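You operate a simulated robot arm through the tools that you are given. There is no shell and no other tool. Be economical: measure what you need, move in short steps, check, and stop when the job is done.

You are at the controls of a simulated robot arm. One attempt, no reset.

JOB
Wipe the grinding dust off the foot, glue the red-lined pad spot and press the black rubber pad on.
Fine: use the blue wiper and the glue brush and put both back; the green-lined spot stays bare.

The check looks at the end state, three seconds after you hand in, the way a careful person would. Anything else that was tipped, shoved, dropped, spilled or broken makes it a failure.

ROBOT AND FRAMES
A 7-joint arm with a two-finger parallel gripper, fixed in place. Base frame: the origin is at the foot of the arm, x ahead of it, y to its left, z up. Lengths are in m, angles in degrees, forces in N, time in s.
With the tool pointing down near the work surface it reaches from about 0.3 to 0.7 m from the base axis. Its first joint turns from -66.0 to 66.0 degrees. Payload 1.57 kg.
Tool frame: the origin (TCP) lies between the finger pads and is the grasp point; the fingertips stand 0.03 m ahead of it; z points along the fingers, y is the line along which they close. Largest opening 0.11 m; finger width 0.024, thickness 0.012; the body of the gripper, 0.048 by 0.112 m, starts 0.078 m behind the TCP.
Orientation is told as [roll, pitch, yaw] about the base's x, y, z axes, in that order, counted from this pose: with the fingers straight down and closing along the base's y, the tool's x points along the base's -x, its y along +y and its z along -z.

CONTROLS
- The arm moves only by the tool jog_arm. Its argument "series" is a list of rows, each a list of 3 entries, a list of its own where there are three numbers: the gripper command, from -1 (fully open) to 1 (shut), values between in proportion, then the shift along the tool's x, y, z in m, then the turn, a rotation vector about the tool's x, y, z in degrees. In form: [[jaw, [dx, dy, dz], [rx, ry, rz]], ...]. A call has 1 to 20 rows; each row is the pose to reach, as a shift and turn from the pose commanded when the call began, along the tool's axes at that moment. Rows are played at 5 a second. More than 0.05 m and 8.6 degrees between two rows, or a gripper value outside its range, and nothing of the call is played. Where a pose cannot be reached the arm comes as near as it can. A force on the tool above 60 N (or 10 N above the force at the start of the call, whichever is more), or a blocked arm, ends the call early, and 0.2 s more pass. Each finger travels about 0.108 m/s and halts on what it meets, pressing with about 26 N; the grip force reading is that of the motor and also rises with nothing between the fingers. The clock runs only during rows and for 0.2 s after the last one: add rows that repeat a pose to give the fingers time. The reply holds the time, the measured pose of the TCP, the force on the tool along the base axes, the opening and the grip force, in the units named above and with some noise.
- Cameras (640 x 400 px; columns grow to the right, rows downward): "scene" is fixed at [0.1671, -0.3929, 1.4022]; the picture's right is [0.76, -0.65, 0.00], its down [-0.38, -0.45, -0.81] and it looks along [0.52, 0.61, -0.59] (base axes); focal length 276 px, centre (320, 200). "wrist" rides on the gripper at [0.07, 0.016, -0.141] in the tool frame; the picture's right is [-0.23, 0.97, 0.00], its down [-0.86, -0.20, -0.48] and it looks along [-0.47, -0.11, 0.88] (tool axes); focal length 222 px, centre (320, 200). There is no depth. A picture from a camera that has moved, and an enlarged one, comes with that camera's place and axes in the base frame and with its lens.
- snapshot(camera): a new picture of that camera. It takes no simulated time.
- enlarge(camera, box): a new picture of the part [left, top, right, bottom] of that camera's present view, enlarged. It takes no simulated time.
- finish_job(): hands the job in; it is judged then, once.

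Go step by step. Nothing tells you positions but the pictures and the camera data: compare them with the known pose of the tool, close in by small moves and look again before you grip or let go. The budget is 120 turns and 68 pictures, counting those below and the enlarged ones. Unless the task says otherwise, let go and move clear before handing in, and close with one line.

The tools are called after ">>>" by a JSON object that holds its "op" and its "data". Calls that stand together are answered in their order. jog_arm: Moves the arm, as the interface text tells. Its arguments: {"type":"object","properties":{"series":{"type":"array","items":{"type":"array"}}},"required":["series"]} The other tools are called the same way: snapshot (camera) takes a picture; enlarge (camera, box) takes an enlarged picture of a part of a camera's view; finish_job () hands the job in.

At the start:

```text
clock: 0.0
position: [0.3249, 0.0736, 1.2396]
ee_rot: [0.0, 0.0, 0.0]
wrist_force: [0.6, -0.2, 0.5]
width: 0.1098
grip_force: 0.1
```

scene: 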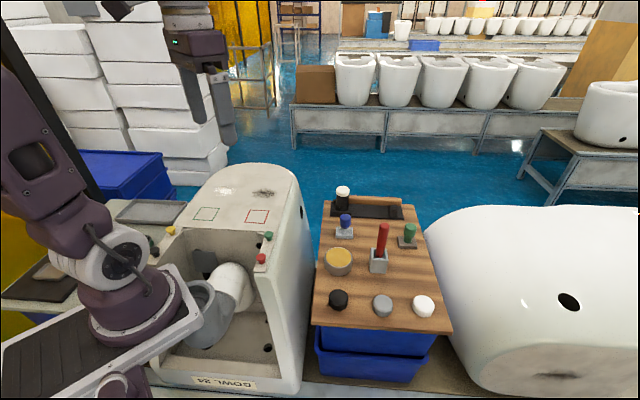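
wrist: 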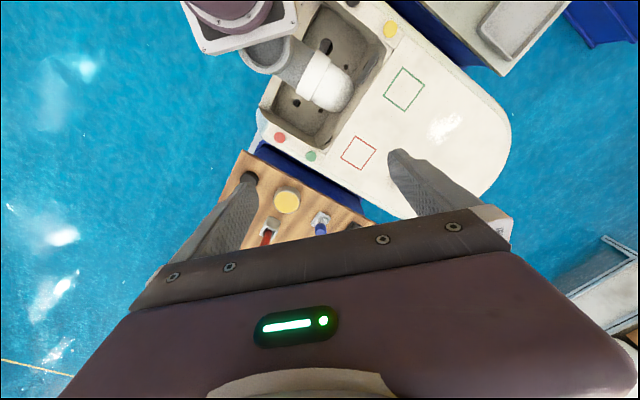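

I see a ceramic foot with red and green outlined spots and a dust smudge, and beside it a wooden cart with tools and pads. I'll look closer first.

>>> {"op": "enlarge", "data": {"camera": "scene", "box": [300, 170, 460, 340]}}

>>> {"op": "enlarge", "data": {"camera": "scene", "box": [150, 150, 310, 280]}}

```text
2.35 times, centred on (380, 255) of scene
camera zoom: at [0.1671, -0.3929, 1.4022], right [0.76, -0.65, 0.0], down [-0.38, -0.45, -0.81], along [0.52, 0.61, -0.59], focal length 650 px, centre (179, 71)
```

zoom: 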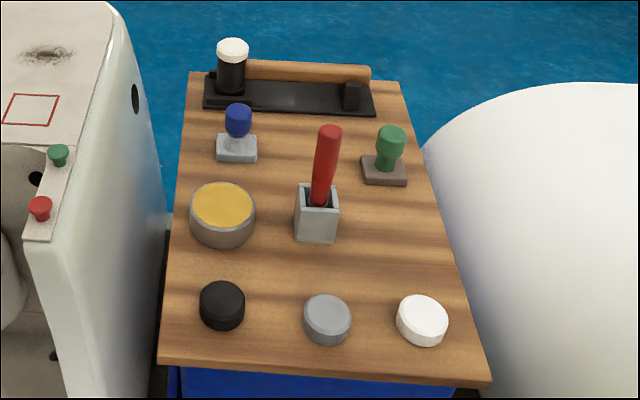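

```text
3.08 times, centred on (230, 215) of scene
camera zoom: at [0.1671, -0.3929, 1.4022], right [0.76, -0.65, 0.0], down [-0.38, -0.45, -0.81], along [0.52, 0.61, -0.59], focal length 850 px, centre (597, 154)
```

zoom: 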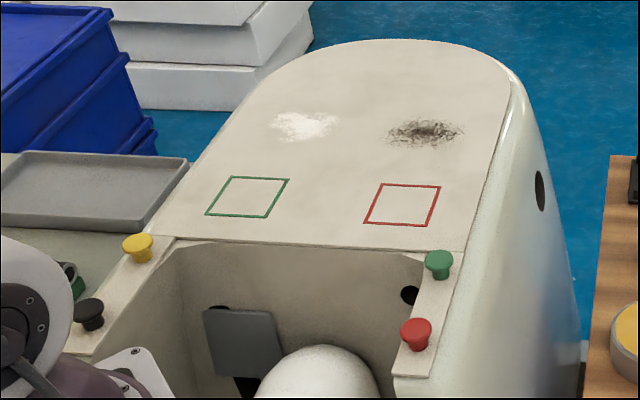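

The foot top comes out near z 0.943, with the red spot near (0.40, 0.13). There are two patches beyond the spots, one dark and one white. I'll move the wrist camera over the foot for a closer look.

>>> {"op": "jog_arm", "data": {"series": [[-1, [0, 0.04, 0], [0, 0, 0]], [-1, [0.0, 0.08, 0], [0, 0, 0]], [-1, [0.0, 0.12, 0.02], [0, 0, 0]], [-1, [0.0, 0.16, 0.04], [0, 0, 0]], [-1, [0.0, 0.16, 0.04], [0, 0, 0]]]}}

>>> {"op": "snapshot", "data": {"camera": "wrist"}}

>>> {"op": "enlarge", "data": {"camera": "scene", "box": [200, 170, 290, 230]}}

```text
clock: 1.2
position: [0.3251, 0.2354, 1.1991]
ee_rot: [-0.1, 0.1, 0.0]
wrist_force: [-0.1, -0.7, 0.7]
width: 0.1102
grip_force: 0.1
```

```text
63 pictures are left
camera wrist: at [0.2551, 0.2524, 1.3408], right [0.23, 0.97, 0.0], down [0.85, -0.2, 0.48], along [0.47, -0.11, -0.88], focal length 222 px, centre (320, 200)
```

wrist: 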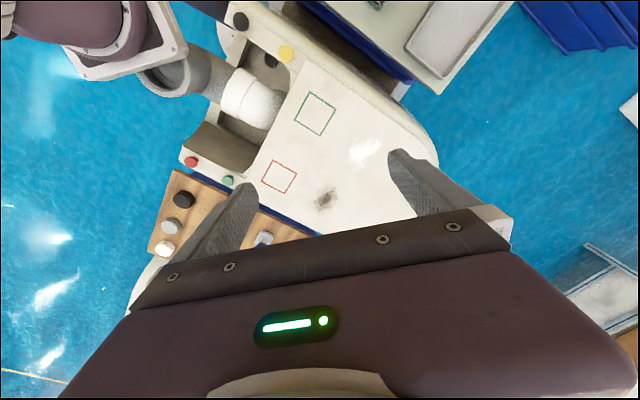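

```text
6.67 times, centred on (245, 200) of scene
camera zoom: at [0.1671, -0.3928, 1.4022], right [0.76, -0.65, 0.0], down [-0.38, -0.45, -0.81], along [0.52, 0.61, -0.59], focal length 1841 px, centre (820, 200)
```

zoom: 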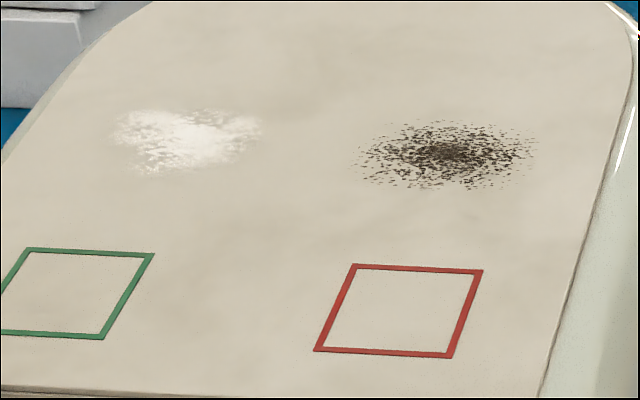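

Both patches are loose powder lying on the foot, and I'll wipe both to be safe. Next I'll look over the cart with the wrist camera.

>>> {"op": "jog_arm", "data": {"series": [[-1, [0, -0.04, 0], [0, 0, 0]], [-1, [0.0, -0.08, 0], [0, 0, 0]], [-1, [0.0, -0.12, 0.0], [0, 0, 0]], [-1, [-0.01, -0.16, 0.0], [0, 0, 0]], [-1, [-0.03, -0.2, 0.02], [0, 0, 0]], [-1, [-0.05, -0.24, 0.04], [0, 0, 0]], [-1, [-0.05, -0.275, 0.05], [0, 0, 0]], [-1, [-0.05, -0.275, 0.05], [0, 0, 0]]]}}

>>> {"op": "snapshot", "data": {"camera": "wrist"}}

```text
clock: 3.0
position: [0.3765, -0.0413, 1.1503]
ee_rot: [0.0, 0.0, 0.0]
wrist_force: [0.0, 0.6, -0.3]
width: 0.1099
grip_force: 0.0
```

```text
61 pictures are left
camera wrist: at [0.3064, -0.0243, 1.2914], right [0.23, 0.97, 0.0], down [0.86, -0.2, 0.48], along [0.47, -0.11, -0.88], focal length 222 px, centre (320, 200)
```

wrist: 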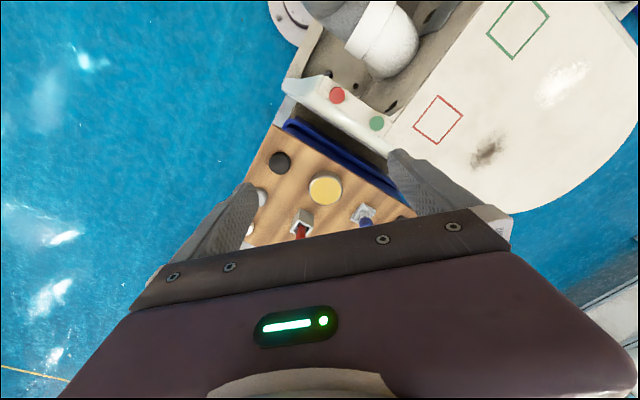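

The tools are in view. I'll enlarge this part.

>>> {"op": "enlarge", "data": {"camera": "wrist", "box": [240, 140, 420, 250]}}

```text
3.56 times, centred on (330, 195) of wrist
camera zoom: at [0.3064, -0.0243, 1.2914], right [0.23, 0.97, 0.0], down [0.86, -0.2, 0.48], along [0.47, -0.11, -0.88], focal length 790 px, centre (284, 218)
```

zoom: 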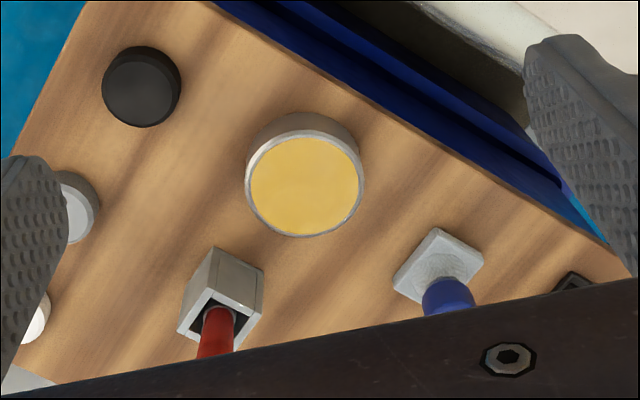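

The cart and foot sit about 45° to the base axes. The wiper is near (0.602, 0.008) with its handle top near z 0.905. I'll go above it.

>>> {"op": "jog_arm", "data": {"series": [[-1, [-0.04, 0.01, 0.02], [0, 0, 0]], [-1, [-0.08, 0.02, 0.04], [0, 0, 0]], [-1, [-0.12, 0.03, 0.06], [0, 0, 0]], [-1, [-0.16, 0.04, 0.09], [0, 0, 0]], [-1, [-0.195, 0.049, 0.12], [0, 0, 0]], [-1, [-0.2255, 0.0493, 0.15], [0, 0, 0]], [-1, [-0.2255, 0.0493, 0.15], [0, 0, 0]], [-1, [-0.2255, 0.0493, 0.15], [0, 0, 0]]]}}

>>> {"op": "snapshot", "data": {"camera": "wrist"}}

>>> {"op": "enlarge", "data": {"camera": "scene", "box": [300, 140, 430, 260]}}

```text
refused: row 4 steps farther than a row can; nothing moved
```

```text
59 pictures are left
camera wrist: at [0.3064, -0.0243, 1.2914], right [0.23, 0.97, 0.0], down [0.86, -0.2, 0.48], along [0.47, -0.11, -0.88], focal length 222 px, centre (320, 200)
```

wrist: 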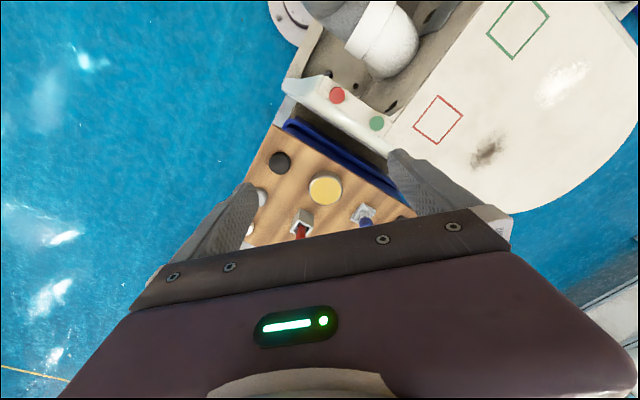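

```text
3.33 times, centred on (365, 200) of scene
camera zoom: at [0.1671, -0.3929, 1.4022], right [0.76, -0.65, 0.0], down [-0.38, -0.45, -0.81], along [0.52, 0.61, -0.59], focal length 921 px, centre (170, 200)
```

zoom: 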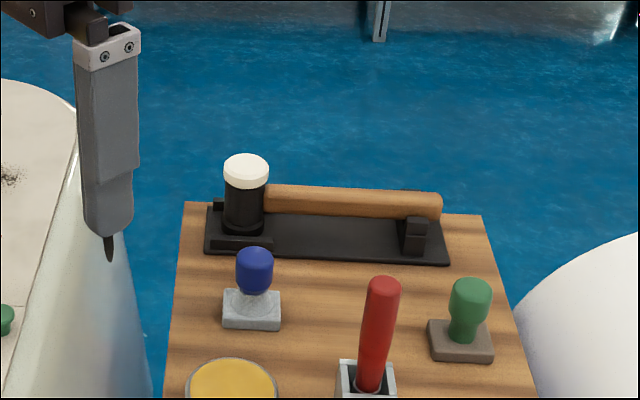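

The move was refused because one step was too long. I'll repeat it with smaller steps.

>>> {"op": "jog_arm", "data": {"series": [[-1, [-0.04, 0.008, 0.02], [0, 0, 0]], [-1, [-0.08, 0.016, 0.04], [0, 0, 0]], [-1, [-0.12, 0.024, 0.06], [0, 0, 0]], [-1, [-0.155, 0.032, 0.08], [0, 0, 0]], [-1, [-0.19, 0.04, 0.105], [0, 0, 0]], [-1, [-0.2255, 0.0493, 0.13], [0, 0, 0]], [-1, [-0.2255, 0.0493, 0.15], [0, 0, 0]], [-1, [-0.2255, 0.0493, 0.15], [0, 0, 0]], [-1, [-0.2255, 0.0493, 0.15], [0, 0, 0]]]}}

>>> {"op": "snapshot", "data": {"camera": "wrist"}}

>>> {"op": "enlarge", "data": {"camera": "scene", "box": [300, 140, 430, 260]}}

```text
clock: 5.0
position: [0.5984, 0.0061, 1.0]
ee_rot: [0.0, 0.0, 0.0]
wrist_force: [-0.8, -0.7, -0.7]
width: 0.1101
grip_force: 0.1
```

```text
57 pictures are left
camera wrist: at [0.5285, 0.023, 1.1417], right [0.23, 0.97, 0.0], down [0.86, -0.2, 0.48], along [0.47, -0.11, -0.88], focal length 222 px, centre (320, 200)
```

wrist: 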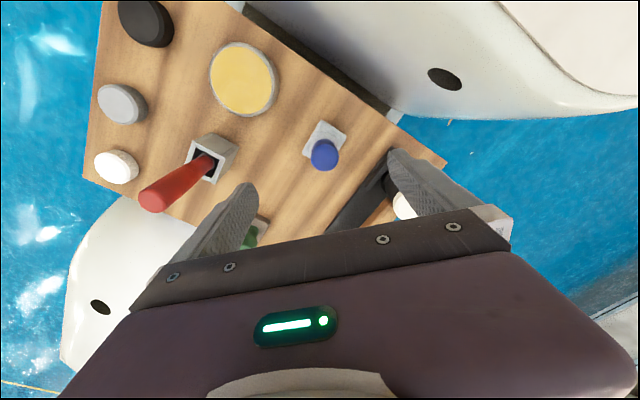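

```text
3.33 times, centred on (365, 200) of scene
camera zoom: at [0.1671, -0.3929, 1.4022], right [0.76, -0.65, 0.0], down [-0.38, -0.45, -0.81], along [0.52, 0.61, -0.59], focal length 921 px, centre (170, 200)
```

zoom: 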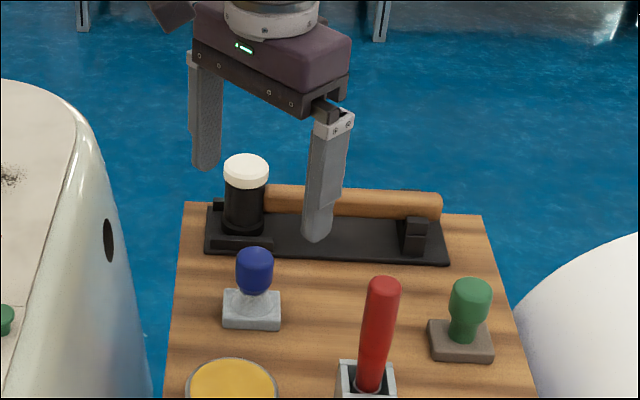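

The wiper knob is at about (0.601, 0.0105). I'll descend around it and grip.

>>> {"op": "jog_arm", "data": {"series": [[-1, [-0.0026, 0.0044, 0.03], [0, 0, 0]], [-1, [-0.0026, 0.0044, 0.06], [0, 0, 0]], [-1, [-0.0026, 0.0044, 0.085], [0, 0, 0]], [-1, [-0.0026, 0.0044, 0.101], [0, 0, 0]], [-1, [-0.0026, 0.0044, 0.101], [0, 0, 0]], [-1, [-0.0026, 0.0044, 0.101], [0, 0, 0]]]}}

>>> {"op": "enlarge", "data": {"camera": "scene", "box": [300, 180, 400, 260]}}

>>> {"op": "snapshot", "data": {"camera": "wrist"}}

```text
clock: 6.4
position: [0.6037, 0.0128, 0.8987]
ee_rot: [0.0, 0.0, 0.0]
wrist_force: [0.7, 0.3, 0.3]
width: 0.1102
grip_force: 0.1
```

```text
5.00 times, centred on (350, 220) of scene
camera zoom: at [0.1671, -0.3929, 1.4022], right [0.76, -0.65, 0.0], down [-0.38, -0.45, -0.81], along [0.52, 0.61, -0.59], focal length 1381 px, centre (170, 100)
```

zoom: 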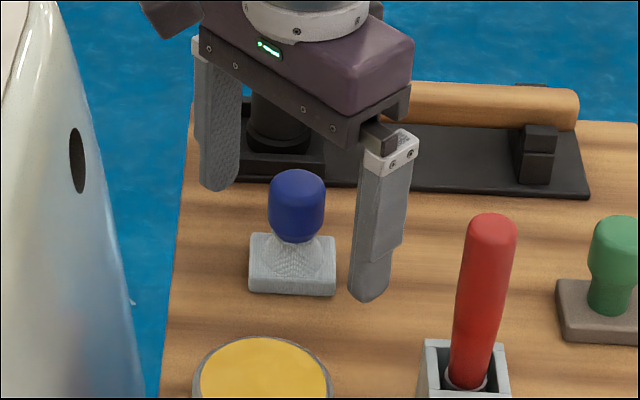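

```text
54 pictures are left
camera wrist: at [0.5325, 0.0287, 1.0394], right [0.23, 0.97, 0.0], down [0.86, -0.2, 0.48], along [0.47, -0.11, -0.88], focal length 222 px, centre (320, 200)
```

wrist: 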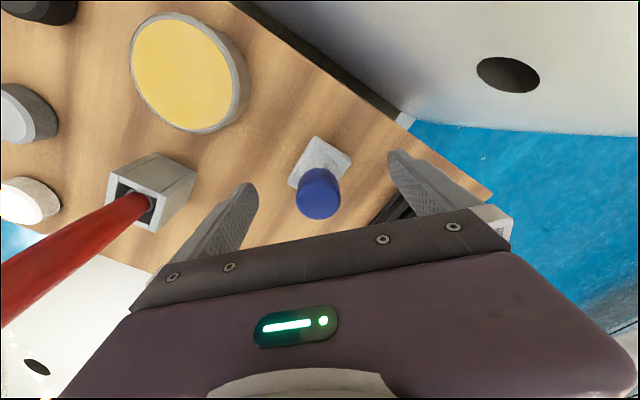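

The knob sits between the fingers, so I'll close.

>>> {"op": "jog_arm", "data": {"series": [[1, [0, 0, 0], [0, 0, 0]], [1, [0, 0, 0], [0, 0, 0]], [1, [0, 0, 0], [0, 0, 0]], [1, [0, 0, 0], [0, 0, 0]], [1, [0, 0, 0], [0, 0, 0]]]}}

>>> {"op": "snapshot", "data": {"camera": "wrist"}}

```text
clock: 7.6
position: [0.6033, 0.0117, 0.8976]
ee_rot: [0.0, 0.0, 0.0]
wrist_force: [0.5, -1.2, 1.5]
width: 0.0304
grip_force: 26.2
```

```text
53 pictures are left
camera wrist: at [0.5325, 0.0286, 1.0396], right [0.23, 0.97, 0.0], down [0.85, -0.2, 0.48], along [0.47, -0.11, -0.88], focal length 222 px, centre (320, 200)
```

wrist: 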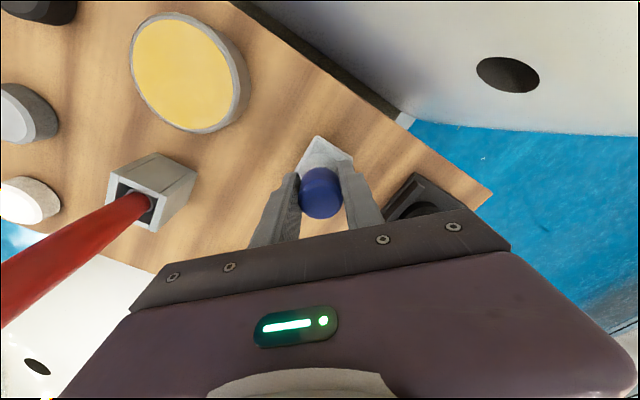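

The wiper is gripped. I'll lift it straight up and carry it over the dark dust at about (0.47, 0.215).

>>> {"op": "jog_arm", "data": {"series": [[1, [0, 0, -0.03], [0, 0, 0]], [1, [0, 0, -0.07], [0, 0, 0]], [1, [0, 0, -0.11], [0, 0, 0]], [1, [0, 0, -0.15], [0, 0, 0]], [1, [0.022, 0.034, -0.15], [0, 0, 0]], [1, [0.044, 0.068, -0.15], [0, 0, 0]], [1, [0.066, 0.102, -0.15], [0, 0, 0]], [1, [0.088, 0.136, -0.15], [0, 0, 0]], [1, [0.11, 0.17, -0.15], [0, 0, 0]], [1, [0.132, 0.202, -0.15], [0, 0, 0]], [1, [0.132, 0.202, -0.14], [0, 0, 0]], [1, [0.132, 0.202, -0.14], [0, 0, 0]]]}}

>>> {"op": "snapshot", "data": {"camera": "scene"}}

>>> {"op": "snapshot", "data": {"camera": "wrist"}}

```text
clock: 10.2
position: [0.4695, 0.2157, 1.0376]
ee_rot: [0.0, 0.0, -0.1]
wrist_force: [-0.1, -0.6, -2.1]
width: 0.0306
grip_force: 25.6
```

```text
52 pictures are left
```

scene: 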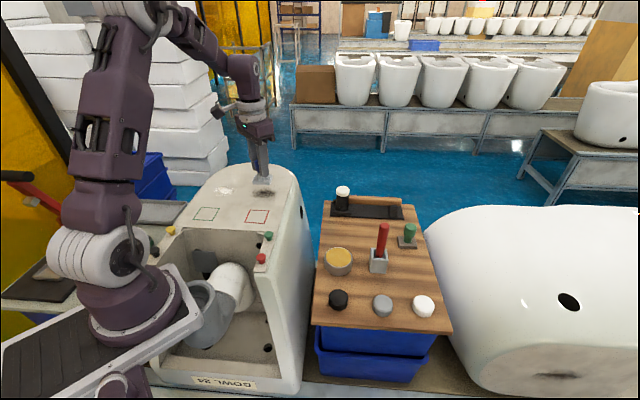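

```text
51 pictures are left
camera wrist: at [0.4003, 0.231, 1.1793], right [0.23, 0.97, 0.0], down [0.86, -0.2, 0.48], along [0.47, -0.11, -0.88], focal length 222 px, centre (320, 200)
```

wrist: 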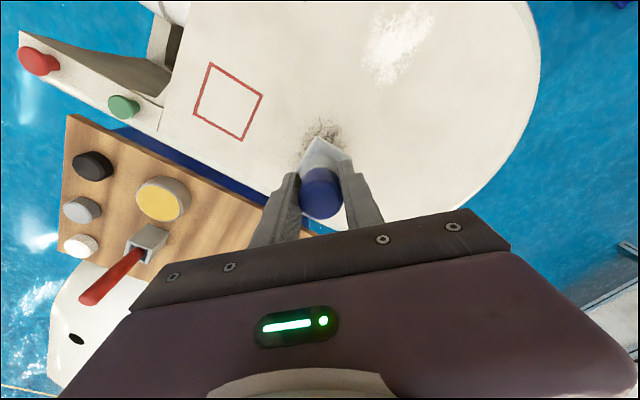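

I'm over the dust. I'll descend until it touches.

>>> {"op": "jog_arm", "data": {"series": [[1, [0, 0, 0.02], [0, 0, 0]], [1, [0, 0, 0.03], [0, 0, 0]], [1, [0, 0, 0.034], [0, 0, 0]], [1, [0, 0, 0.036], [0, 0, 0]], [1, [0, 0, 0.036], [0, 0, 0]]]}}

>>> {"op": "enlarge", "data": {"camera": "scene", "box": [200, 150, 310, 230]}}

```text
clock: 11.4
position: [0.4701, 0.2148, 1.0032]
ee_rot: [0.0, 0.1, 0.1]
wrist_force: [-0.6, 0.0, -1.5]
width: 0.0305
grip_force: 26.2
```

```text
5.00 times, centred on (255, 190) of scene
camera zoom: at [0.1671, -0.3929, 1.4022], right [0.76, -0.65, 0.0], down [-0.38, -0.45, -0.81], along [0.52, 0.61, -0.59], focal length 1381 px, centre (645, 250)
```

zoom: 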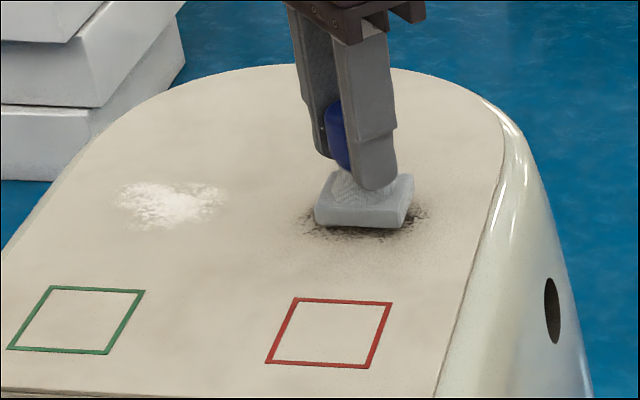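

Nearly touching, so I'll go on in millimetres.

>>> {"op": "jog_arm", "data": {"series": [[1, [0, 0, 0.001], [0, 0, 0]], [1, [0, 0, 0.002], [0, 0, 0]], [1, [0, 0, 0.003], [0, 0, 0]], [1, [0, 0, 0.003], [0, 0, 0]]]}}

```text
clock: 12.4
position: [0.4701, 0.2157, 0.9991]
ee_rot: [-0.1, 0.0, 0.0]
wrist_force: [-0.5, 0.2, -0.6]
width: 0.0306
grip_force: 26.0
```

>>> {"op": "jog_arm", "data": {"series": [[1, [0, 0, 0.001], [0, 0, 0]], [1, [0, 0, 0.002], [0, 0, 0]], [1, [0, 0, 0.003], [0, 0, 0]], [1, [0, 0, 0.003], [0, 0, 0]]]}}

```text
clock: 13.4
position: [0.4683, 0.2155, 0.9965]
ee_rot: [0.1, -0.1, 0.0]
wrist_force: [-2.5, -0.9, 24.0]
width: 0.0304
grip_force: 26.1
```

Touching with 24 N. I'll ease off 1 mm and wipe in lanes over the dark dust.

>>> {"op": "jog_arm", "data": {"series": [[1, [0, 0, -0.001], [0, 0, 0]], [1, [-0.0114, -0.0098, -0.001], [0, 0, 0]], [1, [-0.0228, -0.0195, -0.001], [0, 0, 0]], [1, [-0.0098, -0.0347, -0.001], [0, 0, 0]], [1, [0.0016, -0.025, -0.001], [0, 0, 0]], [1, [0.013, -0.0152, -0.001], [0, 0, 0]], [1, [0.0244, -0.0054, -0.001], [0, 0, 0]], [1, [0.0358, 0.0043, -0.001], [0, 0, 0]], [1, [0.0228, 0.0195, -0.001], [0, 0, 0]], [1, [0.0114, 0.0098, -0.001], [0, 0, 0]], [1, [0, 0, -0.001], [0, 0, 0]], [1, [-0.0114, -0.0098, -0.001], [0, 0, 0]], [1, [-0.0228, -0.0195, -0.001], [0, 0, 0]], [1, [-0.0358, -0.0043, -0.001], [0, 0, 0]], [1, [-0.0244, 0.0054, -0.001], [0, 0, 0]], [1, [-0.013, 0.0152, -0.001], [0, 0, 0]], [1, [-0.0016, 0.025, -0.001], [0, 0, 0]], [1, [0.0098, 0.0347, -0.001], [0, 0, 0]], [1, [0.0228, 0.0195, -0.001], [0, 0, 0]], [1, [0.0228, 0.0195, -0.001], [0, 0, 0]]]}}

>>> {"op": "enlarge", "data": {"camera": "scene", "box": [200, 150, 310, 230]}}

```text
clock: 17.6
position: [0.4469, 0.2357, 0.9978]
ee_rot: [0.0, 0.1, 0.0]
wrist_force: [-0.2, 0.2, -1.0]
width: 0.0305
grip_force: 25.7
```

```text
5.00 times, centred on (255, 190) of scene
camera zoom: at [0.1671, -0.3929, 1.4022], right [0.76, -0.65, 0.0], down [-0.38, -0.45, -0.81], along [0.52, 0.61, -0.59], focal length 1381 px, centre (645, 250)
```

zoom: 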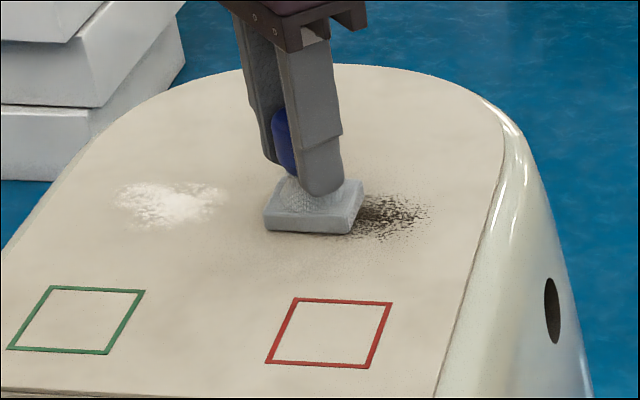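

That pass had no contact and the dust is still there. I'll repeat it with light pressure.

>>> {"op": "jog_arm", "data": {"series": [[1, [0, 0, 0.0005], [0, 0, 0]], [1, [0, 0, 0.0009], [0, 0, 0]], [1, [-0.0114, -0.0098, 0.0009], [0, 0, 0]], [1, [-0.0228, -0.0195, 0.0009], [0, 0, 0]], [1, [-0.0342, -0.0293, 0.0009], [0, 0, 0]], [1, [-0.0456, -0.039, 0.0009], [0, 0, 0]], [1, [-0.0326, -0.0542, 0.0009], [0, 0, 0]], [1, [-0.0212, -0.0445, 0.0009], [0, 0, 0]], [1, [-0.0098, -0.0347, 0.0009], [0, 0, 0]], [1, [0.0016, -0.0249, 0.0009], [0, 0, 0]], [1, [0.013, -0.0152, 0.0009], [0, 0, 0]], [1, [0, 0, 0.0009], [0, 0, 0]], [1, [-0.013, 0.0152, 0.0009], [0, 0, 0]], [1, [-0.0244, 0.0055, 0.0009], [0, 0, 0]], [1, [-0.0358, -0.0043, 0.0009], [0, 0, 0]], [1, [-0.0472, -0.0141, 0.0009], [0, 0, 0]], [1, [-0.0586, -0.0238, 0.0009], [0, 0, 0]], [1, [-0.0456, -0.039, 0.0009], [0, 0, 0]], [1, [-0.0228, -0.0195, 0.0009], [0, 0, 0]], [1, [0, 0, 0.0009], [0, 0, 0]]]}}

>>> {"op": "enlarge", "data": {"camera": "scene", "box": [200, 150, 310, 230]}}

```text
clock: 21.8
position: [0.4467, 0.2345, 0.9973]
ee_rot: [0.0, -0.1, 0.0]
wrist_force: [1.8, -2.9, 7.5]
width: 0.0306
grip_force: 26.1
```

```text
5.00 times, centred on (255, 190) of scene
camera zoom: at [0.167, -0.393, 1.4022], right [0.76, -0.65, 0.0], down [-0.38, -0.45, -0.81], along [0.52, 0.61, -0.59], focal length 1381 px, centre (645, 250)
```

zoom: 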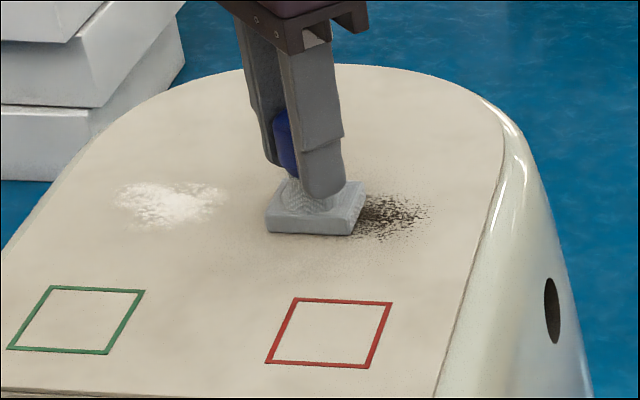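

The dark patch hasn't changed under real contact, so it looks like a fixed stain. I'll lift and try the white powder at about (0.387, 0.30).

>>> {"op": "jog_arm", "data": {"series": [[1, [0, 0, -0.02], [0, 0, 0]], [1, [0.02, 0.022, -0.02], [0, 0, 0]], [1, [0.04, 0.044, -0.02], [0, 0, 0]], [1, [0.06, 0.066, -0.02], [0, 0, 0]], [1, [0.06, 0.066, -0.006], [0, 0, 0]], [1, [0.06, 0.066, -0.002], [0, 0, 0]], [1, [0.06, 0.066, 0.0], [0, 0, 0]], [1, [0.06, 0.066, 0.0], [0, 0, 0]]]}}

>>> {"op": "enlarge", "data": {"camera": "scene", "box": [200, 150, 310, 230]}}

```text
clock: 23.6
position: [0.3871, 0.3013, 0.9961]
ee_rot: [0.0, 0.0, 0.0]
wrist_force: [-0.2, 0.8, 1.2]
width: 0.0304
grip_force: 26.0
```

```text
5.00 times, centred on (255, 190) of scene
camera zoom: at [0.1671, -0.3928, 1.4022], right [0.76, -0.65, 0.0], down [-0.38, -0.45, -0.81], along [0.52, 0.61, -0.59], focal length 1381 px, centre (645, 250)
```

zoom: 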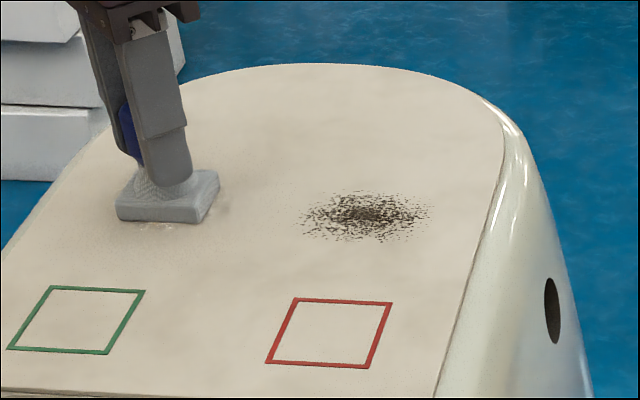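

Light contact here. I'll wipe the white patch in lanes.

>>> {"op": "jog_arm", "data": {"series": [[1, [0, 0, 0.0006], [0, 0, 0]], [1, [-0.0114, -0.0098, 0.0006], [0, 0, 0]], [1, [-0.0228, -0.0195, 0.0006], [0, 0, 0]], [1, [-0.0098, -0.0347, 0.0006], [0, 0, 0]], [1, [0.0016, -0.025, 0.0006], [0, 0, 0]], [1, [0.013, -0.0152, 0.0006], [0, 0, 0]], [1, [0.0244, -0.0054, 0.0006], [0, 0, 0]], [1, [0.0358, 0.0043, 0.0006], [0, 0, 0]], [1, [0.0228, 0.0195, 0.0006], [0, 0, 0]], [1, [0.0114, 0.0098, 0.0006], [0, 0, 0]], [1, [0, 0, 0.0006], [0, 0, 0]], [1, [-0.0114, -0.0098, 0.0006], [0, 0, 0]], [1, [-0.0228, -0.0195, 0.0006], [0, 0, 0]], [1, [-0.0358, -0.0043, 0.0006], [0, 0, 0]], [1, [-0.0244, 0.0054, 0.0006], [0, 0, 0]], [1, [-0.013, 0.0152, 0.0006], [0, 0, 0]], [1, [-0.0016, 0.025, 0.0006], [0, 0, 0]], [1, [0.0098, 0.0347, 0.0006], [0, 0, 0]], [1, [0, 0.0, 0.0006], [0, 0, 0]], [1, [-0.0456, -0.039, 0.0006], [0, 0, 0]]]}}

>>> {"op": "enlarge", "data": {"camera": "scene", "box": [200, 150, 310, 230]}}

```text
refused: row 20 steps farther than a row can; nothing moved
```

```text
5.00 times, centred on (255, 190) of scene
camera zoom: at [0.1671, -0.3928, 1.4022], right [0.76, -0.65, 0.0], down [-0.38, -0.45, -0.81], along [0.52, 0.61, -0.59], focal length 1381 px, centre (645, 250)
```

zoom: 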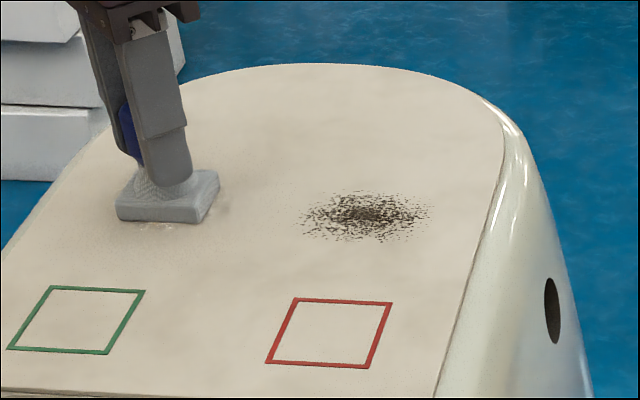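

The last step was too long, so I'll shorten it.

>>> {"op": "jog_arm", "data": {"series": [[1, [0, 0, 0.0006], [0, 0, 0]], [1, [-0.0114, -0.0098, 0.0006], [0, 0, 0]], [1, [-0.0228, -0.0195, 0.0006], [0, 0, 0]], [1, [-0.0098, -0.0347, 0.0006], [0, 0, 0]], [1, [0.0016, -0.025, 0.0006], [0, 0, 0]], [1, [0.013, -0.0152, 0.0006], [0, 0, 0]], [1, [0.0244, -0.0054, 0.0006], [0, 0, 0]], [1, [0.0358, 0.0043, 0.0006], [0, 0, 0]], [1, [0.0228, 0.0195, 0.0006], [0, 0, 0]], [1, [0.0114, 0.0098, 0.0006], [0, 0, 0]], [1, [0, 0, 0.0006], [0, 0, 0]], [1, [-0.0114, -0.0098, 0.0006], [0, 0, 0]], [1, [-0.0228, -0.0195, 0.0006], [0, 0, 0]], [1, [-0.0358, -0.0043, 0.0006], [0, 0, 0]], [1, [-0.0244, 0.0054, 0.0006], [0, 0, 0]], [1, [-0.013, 0.0152, 0.0006], [0, 0, 0]], [1, [-0.0016, 0.025, 0.0006], [0, 0, 0]], [1, [0.0098, 0.0347, 0.0006], [0, 0, 0]], [1, [0, 0.0, 0.0006], [0, 0, 0]], [1, [-0.033, -0.029, 0.0006], [0, 0, 0]]]}}

>>> {"op": "enlarge", "data": {"camera": "scene", "box": [200, 150, 310, 230]}}

```text
clock: 27.8
position: [0.4197, 0.2721, 0.995]
ee_rot: [0.1, 0.0, 0.1]
wrist_force: [-6.3, 5.8, 24.6]
width: 0.0305
grip_force: 25.9
```

```text
5.00 times, centred on (255, 190) of scene
camera zoom: at [0.1666, -0.3928, 1.4023], right [0.76, -0.65, 0.0], down [-0.38, -0.45, -0.81], along [0.52, 0.61, -0.59], focal length 1381 px, centre (645, 250)
```

zoom: 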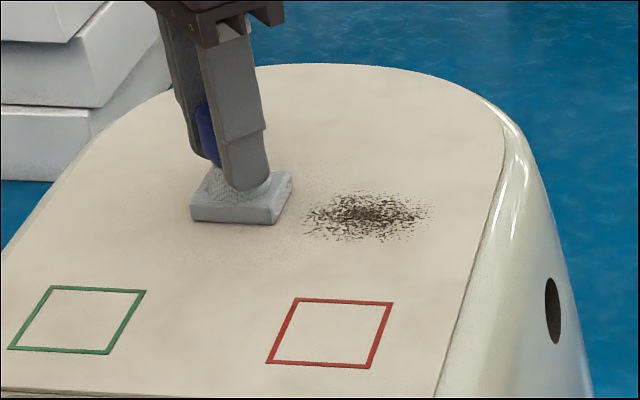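

The white powder wiped away cleanly, so that was the grinding dust. I'll make one more firm pass over the dark patch to be sure it's only a stain.

>>> {"op": "jog_arm", "data": {"series": [[1, [-0.02, -0.023, -0.0003], [0, 0, 0]], [1, [-0.04, -0.045, -0.0003], [0, 0, 0]], [1, [-0.06, -0.067, -0.0003], [0, 0, 0]], [1, [-0.073, -0.077, -0.0003], [0, 0, 0]], [1, [-0.05, -0.057, -0.0003], [0, 0, 0]], [1, [-0.035, -0.045, -0.0003], [0, 0, 0]], [1, [-0.05, -0.057, -0.0003], [0, 0, 0]], [1, [-0.06, -0.067, -0.0003], [0, 0, 0]], [1, [-0.05, -0.057, -0.0003], [0, 0, 0]], [1, [-0.05, -0.057, -0.0003], [0, 0, 0]]]}}

>>> {"op": "jog_arm", "data": {"series": [[1, [0, 0, -0.02], [0, 0, 0]], [1, [0, 0, -0.06], [0, 0, 0]], [1, [-0.022, -0.034, -0.07], [0, 0, 0]], [1, [-0.044, -0.068, -0.07], [0, 0, 0]], [1, [-0.066, -0.102, -0.07], [0, 0, 0]], [1, [-0.066, -0.102, -0.07], [0, 0, 0]]]}}

>>> {"op": "enlarge", "data": {"camera": "scene", "box": [200, 150, 310, 230]}}

```text
clock: 30.0
position: [0.4706, 0.2156, 0.9953]
ee_rot: [-0.1, -0.1, -0.1]
wrist_force: [-0.4, 0.2, -0.4]
width: 0.0309
grip_force: 26.4
```

```text
clock: 31.4
position: [0.5369, 0.114, 1.0634]
ee_rot: [0.1, 0.1, 0.0]
wrist_force: [-0.7, 0.4, -1.0]
width: 0.0306
grip_force: 26.2
```

```text
5.00 times, centred on (255, 190) of scene
camera zoom: at [0.1671, -0.3929, 1.4022], right [0.76, -0.65, 0.0], down [-0.38, -0.45, -0.81], along [0.52, 0.61, -0.59], focal length 1381 px, centre (645, 250)
```

zoom: 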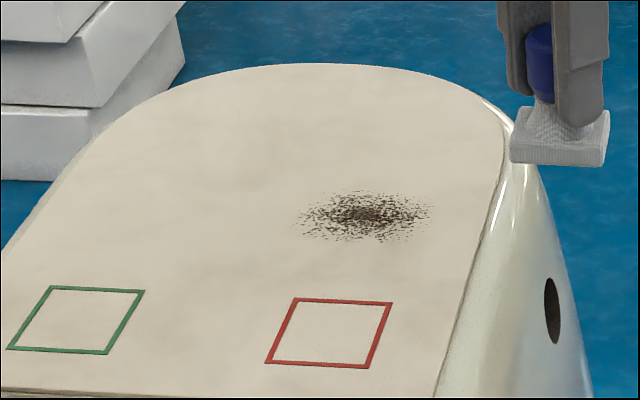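

The dark patch is unchanged, but the force at the end of that pass was near zero. I'll go back and make one pass with measured contact.

>>> {"op": "jog_arm", "data": {"series": [[1, [0.022, 0.034, 0], [0, 0, 0]], [1, [0.044, 0.068, 0], [0, 0, 0]], [1, [0.066, 0.102, 0.01], [0, 0, 0]], [1, [0.066, 0.102, 0.05], [0, 0, 0]], [1, [0.066, 0.102, 0.066], [0, 0, 0]], [1, [0.066, 0.102, 0.069], [0, 0, 0]], [1, [0.066, 0.102, 0.07], [0, 0, 0]], [1, [0.066, 0.102, 0.0705], [0, 0, 0]], [1, [0.066, 0.102, 0.0705], [0, 0, 0]]]}}

```text
clock: 33.4
position: [0.4711, 0.2146, 0.9954]
ee_rot: [0.0, 0.1, 0.0]
wrist_force: [0.7, -0.1, -1.2]
width: 0.0303
grip_force: 26.3
```

>>> {"op": "jog_arm", "data": {"series": [[1, [0, 0, 0.0007], [0, 0, 0]], [1, [0, 0, 0.0014], [0, 0, 0]], [1, [0, 0, 0.0014], [0, 0, 0]]]}}

```text
clock: 34.2
position: [0.4722, 0.2148, 0.9954]
ee_rot: [0.1, -0.1, 0.1]
wrist_force: [-3.0, -1.7, 25.4]
width: 0.0305
grip_force: 26.3
```

Contact at 25 N. I'll stroke now at this height.

>>> {"op": "jog_arm", "data": {"series": [[1, [-0.0114, -0.0098, 0], [0, 0, 0]], [1, [0, 0, 0], [0, 0, 0]], [1, [0.0114, 0.0098, 0], [0, 0, 0]], [1, [0.0228, 0.0195, 0], [0, 0, 0]], [1, [0.0114, 0.0098, 0], [0, 0, 0]], [1, [0.0, 0.0, 0], [0, 0, 0]]]}}

>>> {"op": "jog_arm", "data": {"series": [[1, [0, 0, -0.02], [0, 0, 0]], [1, [0, 0, -0.06], [0, 0, 0]], [1, [-0.022, -0.034, -0.07], [0, 0, 0]], [1, [-0.044, -0.068, -0.07], [0, 0, 0]], [1, [-0.066, -0.102, -0.07], [0, 0, 0]], [1, [-0.088, -0.136, -0.07], [0, 0, 0]], [1, [-0.088, -0.136, -0.07], [0, 0, 0]]]}}

>>> {"op": "snapshot", "data": {"camera": "scene"}}

```text
clock: 35.6
position: [0.4685, 0.214, 0.993]
ee_rot: [0.0, 0.1, 0.1]
wrist_force: [-6.1, 6.4, 23.2]
width: 0.0305
grip_force: 26.1
```

```text
clock: 37.2
position: [0.5581, 0.0756, 1.0636]
ee_rot: [0.0, 0.0, 0.0]
wrist_force: [-0.3, 0.5, -0.2]
width: 0.0305
grip_force: 25.7
```

```text
43 pictures are left
```

scene: 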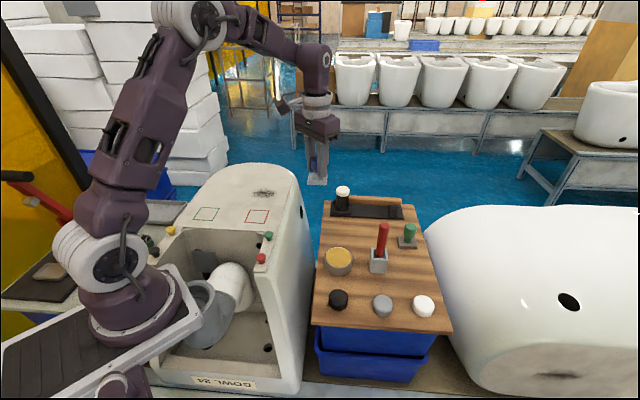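

The dark patch is a permanent stain. I'll take the wiper back and hover over its old place.

>>> {"op": "jog_arm", "data": {"series": [[1, [-0.022, -0.033, 0.02], [0, 0, 0]], [1, [-0.0438, -0.0655, 0.04], [0, 0, 0]], [1, [-0.0438, -0.0655, 0.08], [0, 0, 0]], [1, [-0.0438, -0.0655, 0.12], [0, 0, 0]], [1, [-0.0438, -0.0655, 0.15], [0, 0, 0]], [1, [-0.0438, -0.0655, 0.15], [0, 0, 0]]]}}

>>> {"op": "enlarge", "data": {"camera": "scene", "box": [300, 180, 400, 260]}}

>>> {"op": "snapshot", "data": {"camera": "wrist"}}

```text
clock: 38.6
position: [0.6008, 0.0144, 0.9126]
ee_rot: [0.0, 0.0, -0.1]
wrist_force: [0.5, -0.2, -1.1]
width: 0.0306
grip_force: 25.9
```

```text
5.00 times, centred on (350, 220) of scene
camera zoom: at [0.1671, -0.3929, 1.4022], right [0.76, -0.65, 0.0], down [-0.38, -0.45, -0.81], along [0.52, 0.61, -0.59], focal length 1381 px, centre (170, 100)
```

zoom: 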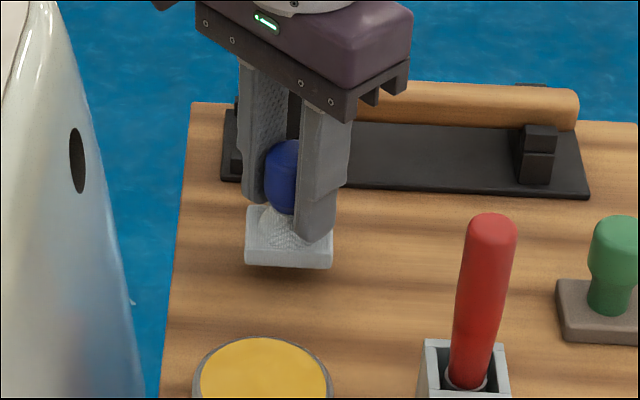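

```text
41 pictures are left
camera wrist: at [0.5315, 0.0306, 1.0552], right [0.23, 0.97, 0.0], down [0.85, -0.2, 0.48], along [0.47, -0.11, -0.88], focal length 222 px, centre (320, 200)
```

wrist: 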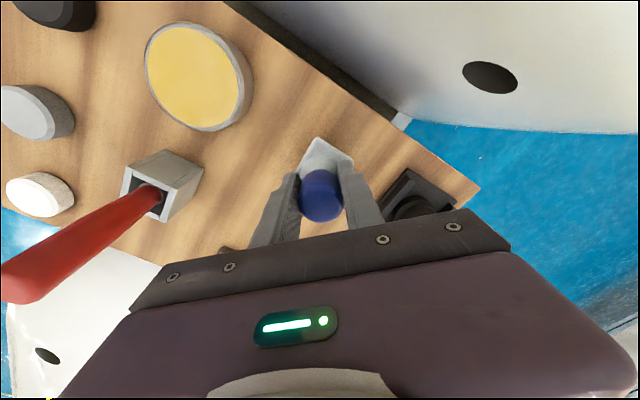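

The wiper is upright and 2 mm off in y. I'll correct that and lower it until it touches.

>>> {"op": "jog_arm", "data": {"series": [[1, [-0.001, -0.002, 0.006], [0, 0, 0]], [1, [-0.001, -0.002, 0.01], [0, 0, 0]], [1, [-0.001, -0.002, 0.0115], [0, 0, 0]], [1, [-0.001, -0.002, 0.0115], [0, 0, 0]]]}}

```text
clock: 39.6
position: [0.6017, 0.0119, 0.9024]
ee_rot: [0.0, -0.1, 0.0]
wrist_force: [-0.1, -0.4, -2.8]
width: 0.0303
grip_force: 25.7
```

>>> {"op": "jog_arm", "data": {"series": [[1, [0, 0, 0.002], [0, 0, 0]], [1, [0, 0, 0.004], [0, 0, 0]], [1, [0, 0, 0.005], [0, 0, 0]], [1, [0, 0, 0.005], [0, 0, 0]]]}}

```text
clock: 40.6
position: [0.6016, 0.0106, 0.8973]
ee_rot: [0.0, 0.1, 0.0]
wrist_force: [0.1, -0.6, -0.6]
width: 0.0305
grip_force: 26.3
```

>>> {"op": "jog_arm", "data": {"series": [[1, [0, 0, 0.0008], [0, 0, 0]], [1, [0, 0, 0.0015], [0, 0, 0]], [1, [0, 0, 0.0015], [0, 0, 0]]]}}

```text
clock: 41.4
position: [0.6028, 0.0119, 0.8952]
ee_rot: [0.1, 0.0, 0.0]
wrist_force: [0.9, 0.0, -1.0]
width: 0.0304
grip_force: 25.7
```

>>> {"op": "jog_arm", "data": {"series": [[1, [0, 0, 0.0008], [0, 0, 0]], [1, [0, 0, 0.0015], [0, 0, 0]], [1, [0, 0, 0.0015], [0, 0, 0]]]}}

>>> {"op": "enlarge", "data": {"camera": "scene", "box": [320, 190, 380, 250]}}

```text
clock: 42.2
position: [0.6018, 0.0121, 0.8944]
ee_rot: [-0.1, 0.0, 0.0]
wrist_force: [1.4, 0.5, 1.0]
width: 0.0307
grip_force: 25.7
```

```text
6.67 times, centred on (350, 220) of scene
camera zoom: at [0.1671, -0.3928, 1.4022], right [0.76, -0.65, 0.0], down [-0.38, -0.45, -0.81], along [0.52, 0.61, -0.59], focal length 1841 px, centre (120, 67)
```

zoom: 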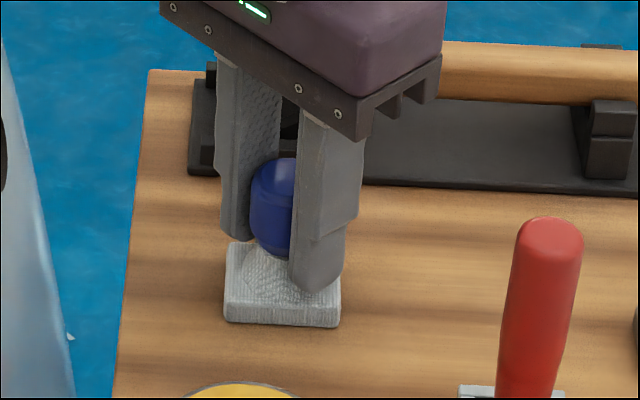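

It's resting on the cart. I'll open and rise.

>>> {"op": "jog_arm", "data": {"series": [[0.3, [0, 0, 0], [0, 0, 0]], [0, [0, 0, 0], [0, 0, 0]], [-0.6, [0, 0, 0], [0, 0, 0]], [-1, [0, 0, 0], [0, 0, 0]], [-1, [0, 0, 0], [0, 0, 0]], [-1, [0, 0, -0.03], [0, 0, 0]], [-1, [0, 0, -0.07], [0, 0, 0]], [-1, [0, 0, -0.11], [0, 0, 0]], [-1, [0, 0, -0.15], [0, 0, 0]], [-1, [0, 0, -0.19], [0, 0, 0]], [-1, [0, 0, -0.19], [0, 0, 0]]]}}

>>> {"op": "enlarge", "data": {"camera": "scene", "box": [300, 180, 430, 340]}}

>>> {"op": "snapshot", "data": {"camera": "wrist"}}

```text
clock: 44.6
position: [0.6019, 0.0093, 1.0853]
ee_rot: [0.1, -0.1, 0.0]
wrist_force: [0.0, -0.4, -0.2]
width: 0.11
grip_force: 0.0
```

```text
2.50 times, centred on (365, 260) of scene
camera zoom: at [0.1671, -0.3929, 1.4022], right [0.76, -0.65, 0.0], down [-0.38, -0.45, -0.81], along [0.52, 0.61, -0.59], focal length 690 px, centre (208, 50)
```

zoom: 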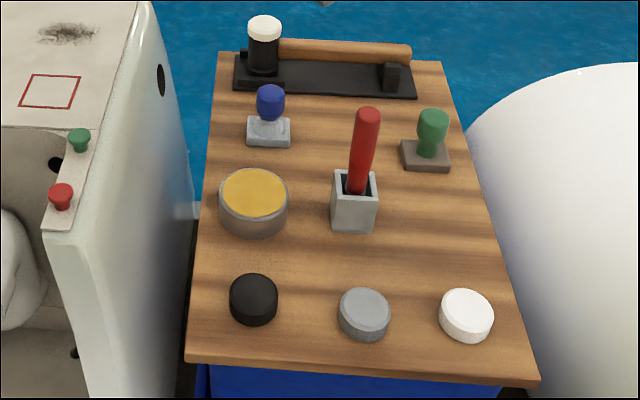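

```text
38 pictures are left
camera wrist: at [0.5325, 0.026, 1.2269], right [0.23, 0.97, 0.0], down [0.85, -0.2, 0.48], along [0.47, -0.11, -0.88], focal length 222 px, centre (320, 200)
```

wrist: 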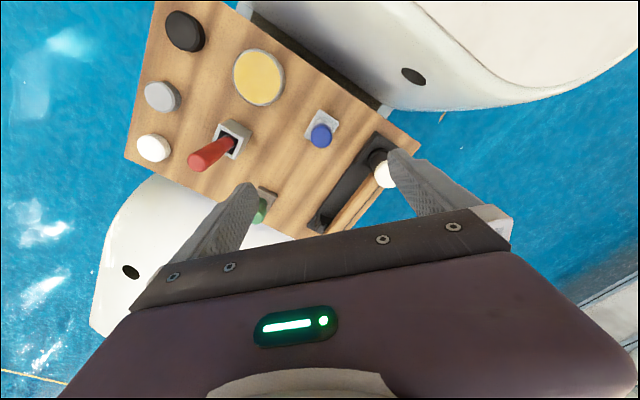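

The wiper stands in its place. The brush handle is near (0.585, -0.130) from z 0.88 to 0.984. I'll move above it.

>>> {"op": "jog_arm", "data": {"series": [[-1, [0.005, -0.035, 0], [0, 0, 0]], [-1, [0.009, -0.07, 0], [0, 0, 0]], [-1, [0.013, -0.105, 0], [0, 0, 0]], [-1, [0.0175, -0.1395, 0], [0, 0, 0]], [-1, [0.0175, -0.1395, 0.02], [0, 0, 0]], [-1, [0.0175, -0.1395, 0.04], [0, 0, 0]], [-1, [0.0175, -0.1395, 0.04], [0, 0, 0]]]}}

>>> {"op": "snapshot", "data": {"camera": "wrist"}}

>>> {"op": "enlarge", "data": {"camera": "scene", "box": [330, 170, 440, 280]}}

```text
clock: 46.2
position: [0.5832, -0.1285, 1.0459]
ee_rot: [0.1, 0.0, 0.0]
wrist_force: [-1.0, 0.0, -0.9]
width: 0.1102
grip_force: 0.1
```

```text
37 pictures are left
camera wrist: at [0.5142, -0.1122, 1.1871], right [0.23, 0.97, 0.0], down [0.86, -0.2, 0.48], along [0.47, -0.11, -0.88], focal length 222 px, centre (320, 200)
```

wrist: 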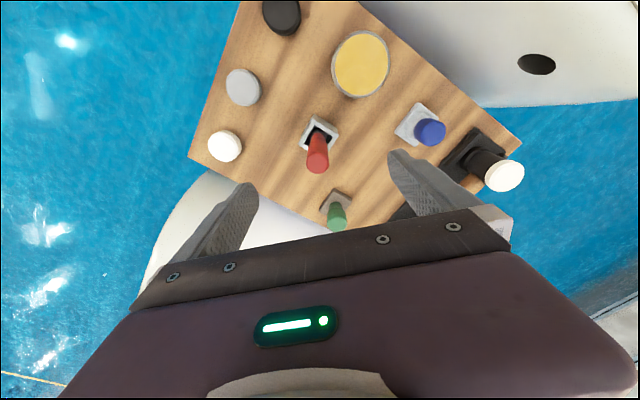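

```text
3.64 times, centred on (385, 225) of scene
camera zoom: at [0.1671, -0.3929, 1.4022], right [0.76, -0.65, 0.0], down [-0.38, -0.45, -0.81], along [0.52, 0.61, -0.59], focal length 1004 px, centre (84, 109)
```

zoom: 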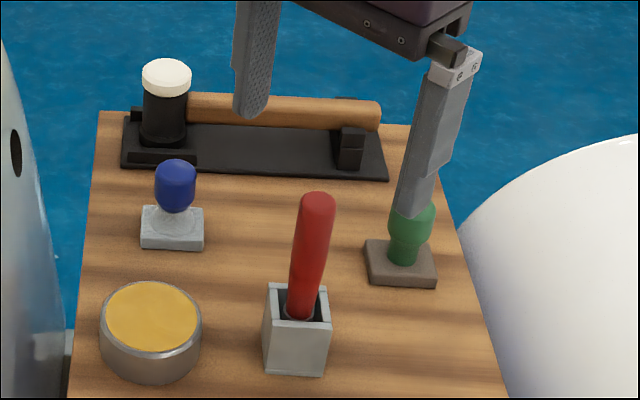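

The brush is centred within a few mm. I'll descend and grip.

>>> {"op": "jog_arm", "data": {"series": [[-1, [-0.0013, -0.0025, 0.03], [0, 0, 0]], [-1, [-0.0013, -0.0025, 0.06], [0, 0, 0]], [-1, [-0.0013, -0.0025, 0.09], [0, 0, 0]], [-1, [-0.0013, -0.0025, 0.104], [0, 0, 0]], [-1, [-0.0013, -0.0025, 0.104], [0, 0, 0]]]}}

>>> {"op": "enlarge", "data": {"camera": "scene", "box": [330, 170, 440, 280]}}

>>> {"op": "snapshot", "data": {"camera": "wrist"}}

```text
clock: 47.4
position: [0.5852, -0.1292, 0.9403]
ee_rot: [0.1, 0.0, -0.1]
wrist_force: [-0.6, 0.0, -0.5]
width: 0.1099
grip_force: 0.1
```

```text
3.64 times, centred on (385, 225) of scene
camera zoom: at [0.1671, -0.3929, 1.4022], right [0.76, -0.65, 0.0], down [-0.38, -0.45, -0.81], along [0.52, 0.61, -0.59], focal length 1004 px, centre (84, 109)
```

zoom: 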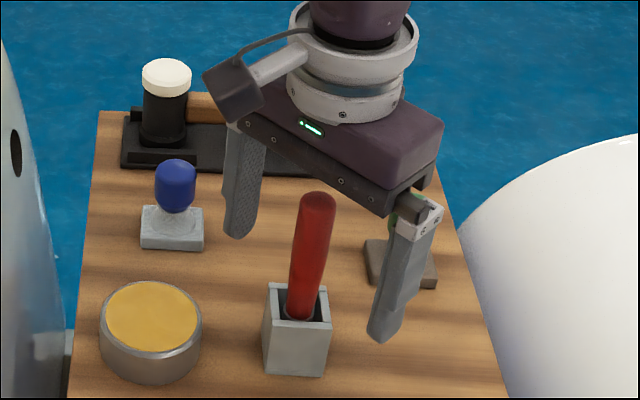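

```text
34 pictures are left
camera wrist: at [0.5163, -0.1141, 1.0821], right [0.23, 0.97, 0.0], down [0.86, -0.2, 0.48], along [0.47, -0.11, -0.88], focal length 222 px, centre (320, 200)
```

wrist: 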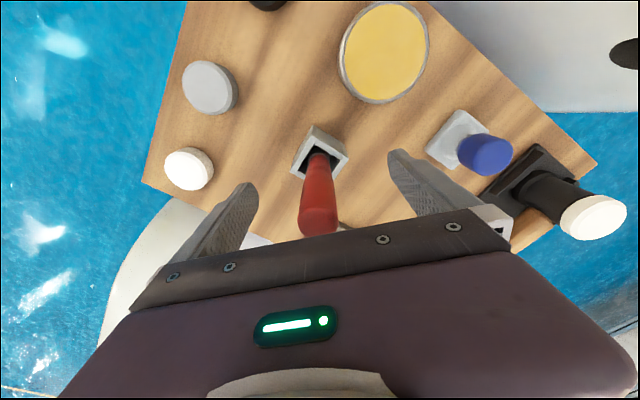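

The handle is between the fingers. Closing now.

>>> {"op": "jog_arm", "data": {"series": [[1, [0, 0, 0], [0, 0, 0]], [1, [0, 0, 0], [0, 0, 0]], [1, [0, 0, 0], [0, 0, 0]], [1, [0, 0, 0], [0, 0, 0]], [1, [0, 0, 0], [0, 0, 0]]]}}

>>> {"op": "enlarge", "data": {"camera": "scene", "box": [330, 170, 440, 280]}}

```text
clock: 48.6
position: [0.5866, -0.1305, 0.9409]
ee_rot: [0.0, 0.1, -0.1]
wrist_force: [0.9, -0.5, 0.8]
width: 0.0214
grip_force: 26.0
```

```text
3.64 times, centred on (385, 225) of scene
camera zoom: at [0.1671, -0.3929, 1.4022], right [0.76, -0.65, 0.0], down [-0.38, -0.45, -0.81], along [0.52, 0.61, -0.59], focal length 1004 px, centre (84, 109)
```

zoom: 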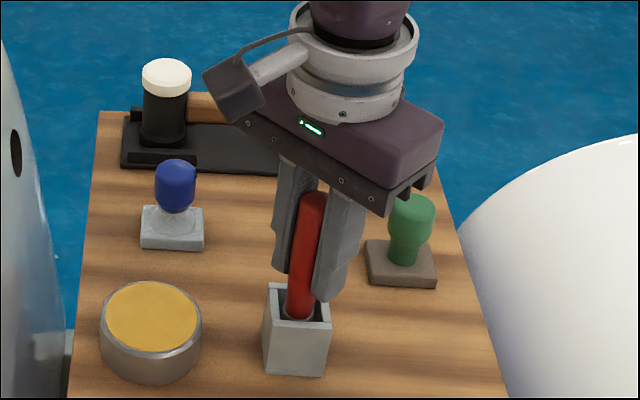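

Gripped at 21 mm. I'll lift straight out and look at the bristles.

>>> {"op": "jog_arm", "data": {"series": [[1, [0, 0, -0.02], [0, 0, 0]], [1, [0, 0, -0.04], [0, 0, 0]], [1, [0, 0, -0.065], [0, 0, 0]], [1, [0, 0, -0.09], [0, 0, 0]], [1, [0, 0, -0.09], [0, 0, 0]]]}}

>>> {"op": "enlarge", "data": {"camera": "scene", "box": [320, 150, 440, 280]}}

>>> {"op": "snapshot", "data": {"camera": "wrist"}}

```text
clock: 49.8
position: [0.5871, -0.1305, 1.0303]
ee_rot: [0.0, 0.0, 0.0]
wrist_force: [0.7, -0.2, -0.7]
width: 0.0213
grip_force: 26.3
```

```text
3.08 times, centred on (380, 215) of scene
camera zoom: at [0.1671, -0.3929, 1.4022], right [0.76, -0.65, 0.0], down [-0.38, -0.45, -0.81], along [0.52, 0.61, -0.59], focal length 850 px, centre (135, 154)
```

zoom: 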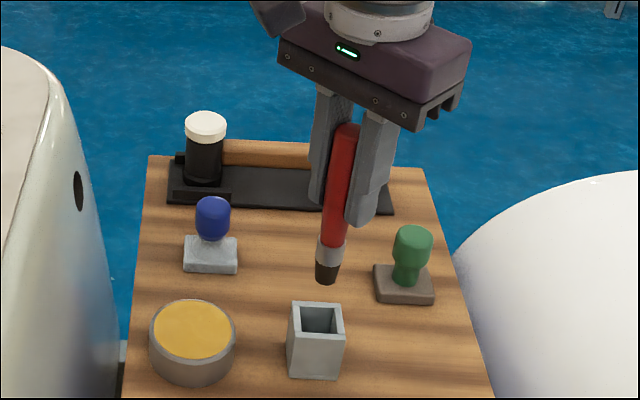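

```text
31 pictures are left
camera wrist: at [0.5168, -0.1134, 1.1728], right [0.23, 0.97, 0.0], down [0.86, -0.2, 0.48], along [0.47, -0.11, -0.88], focal length 222 px, centre (320, 200)
```

wrist: 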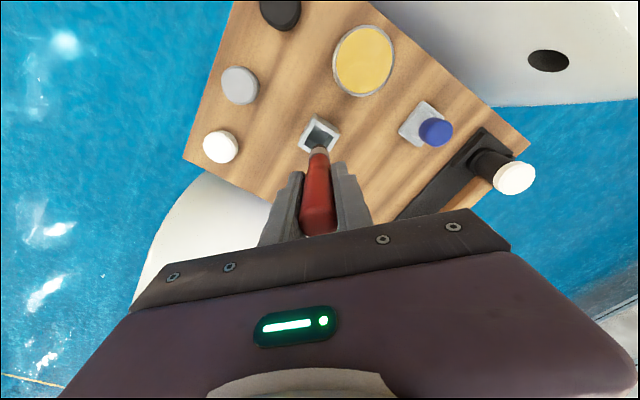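

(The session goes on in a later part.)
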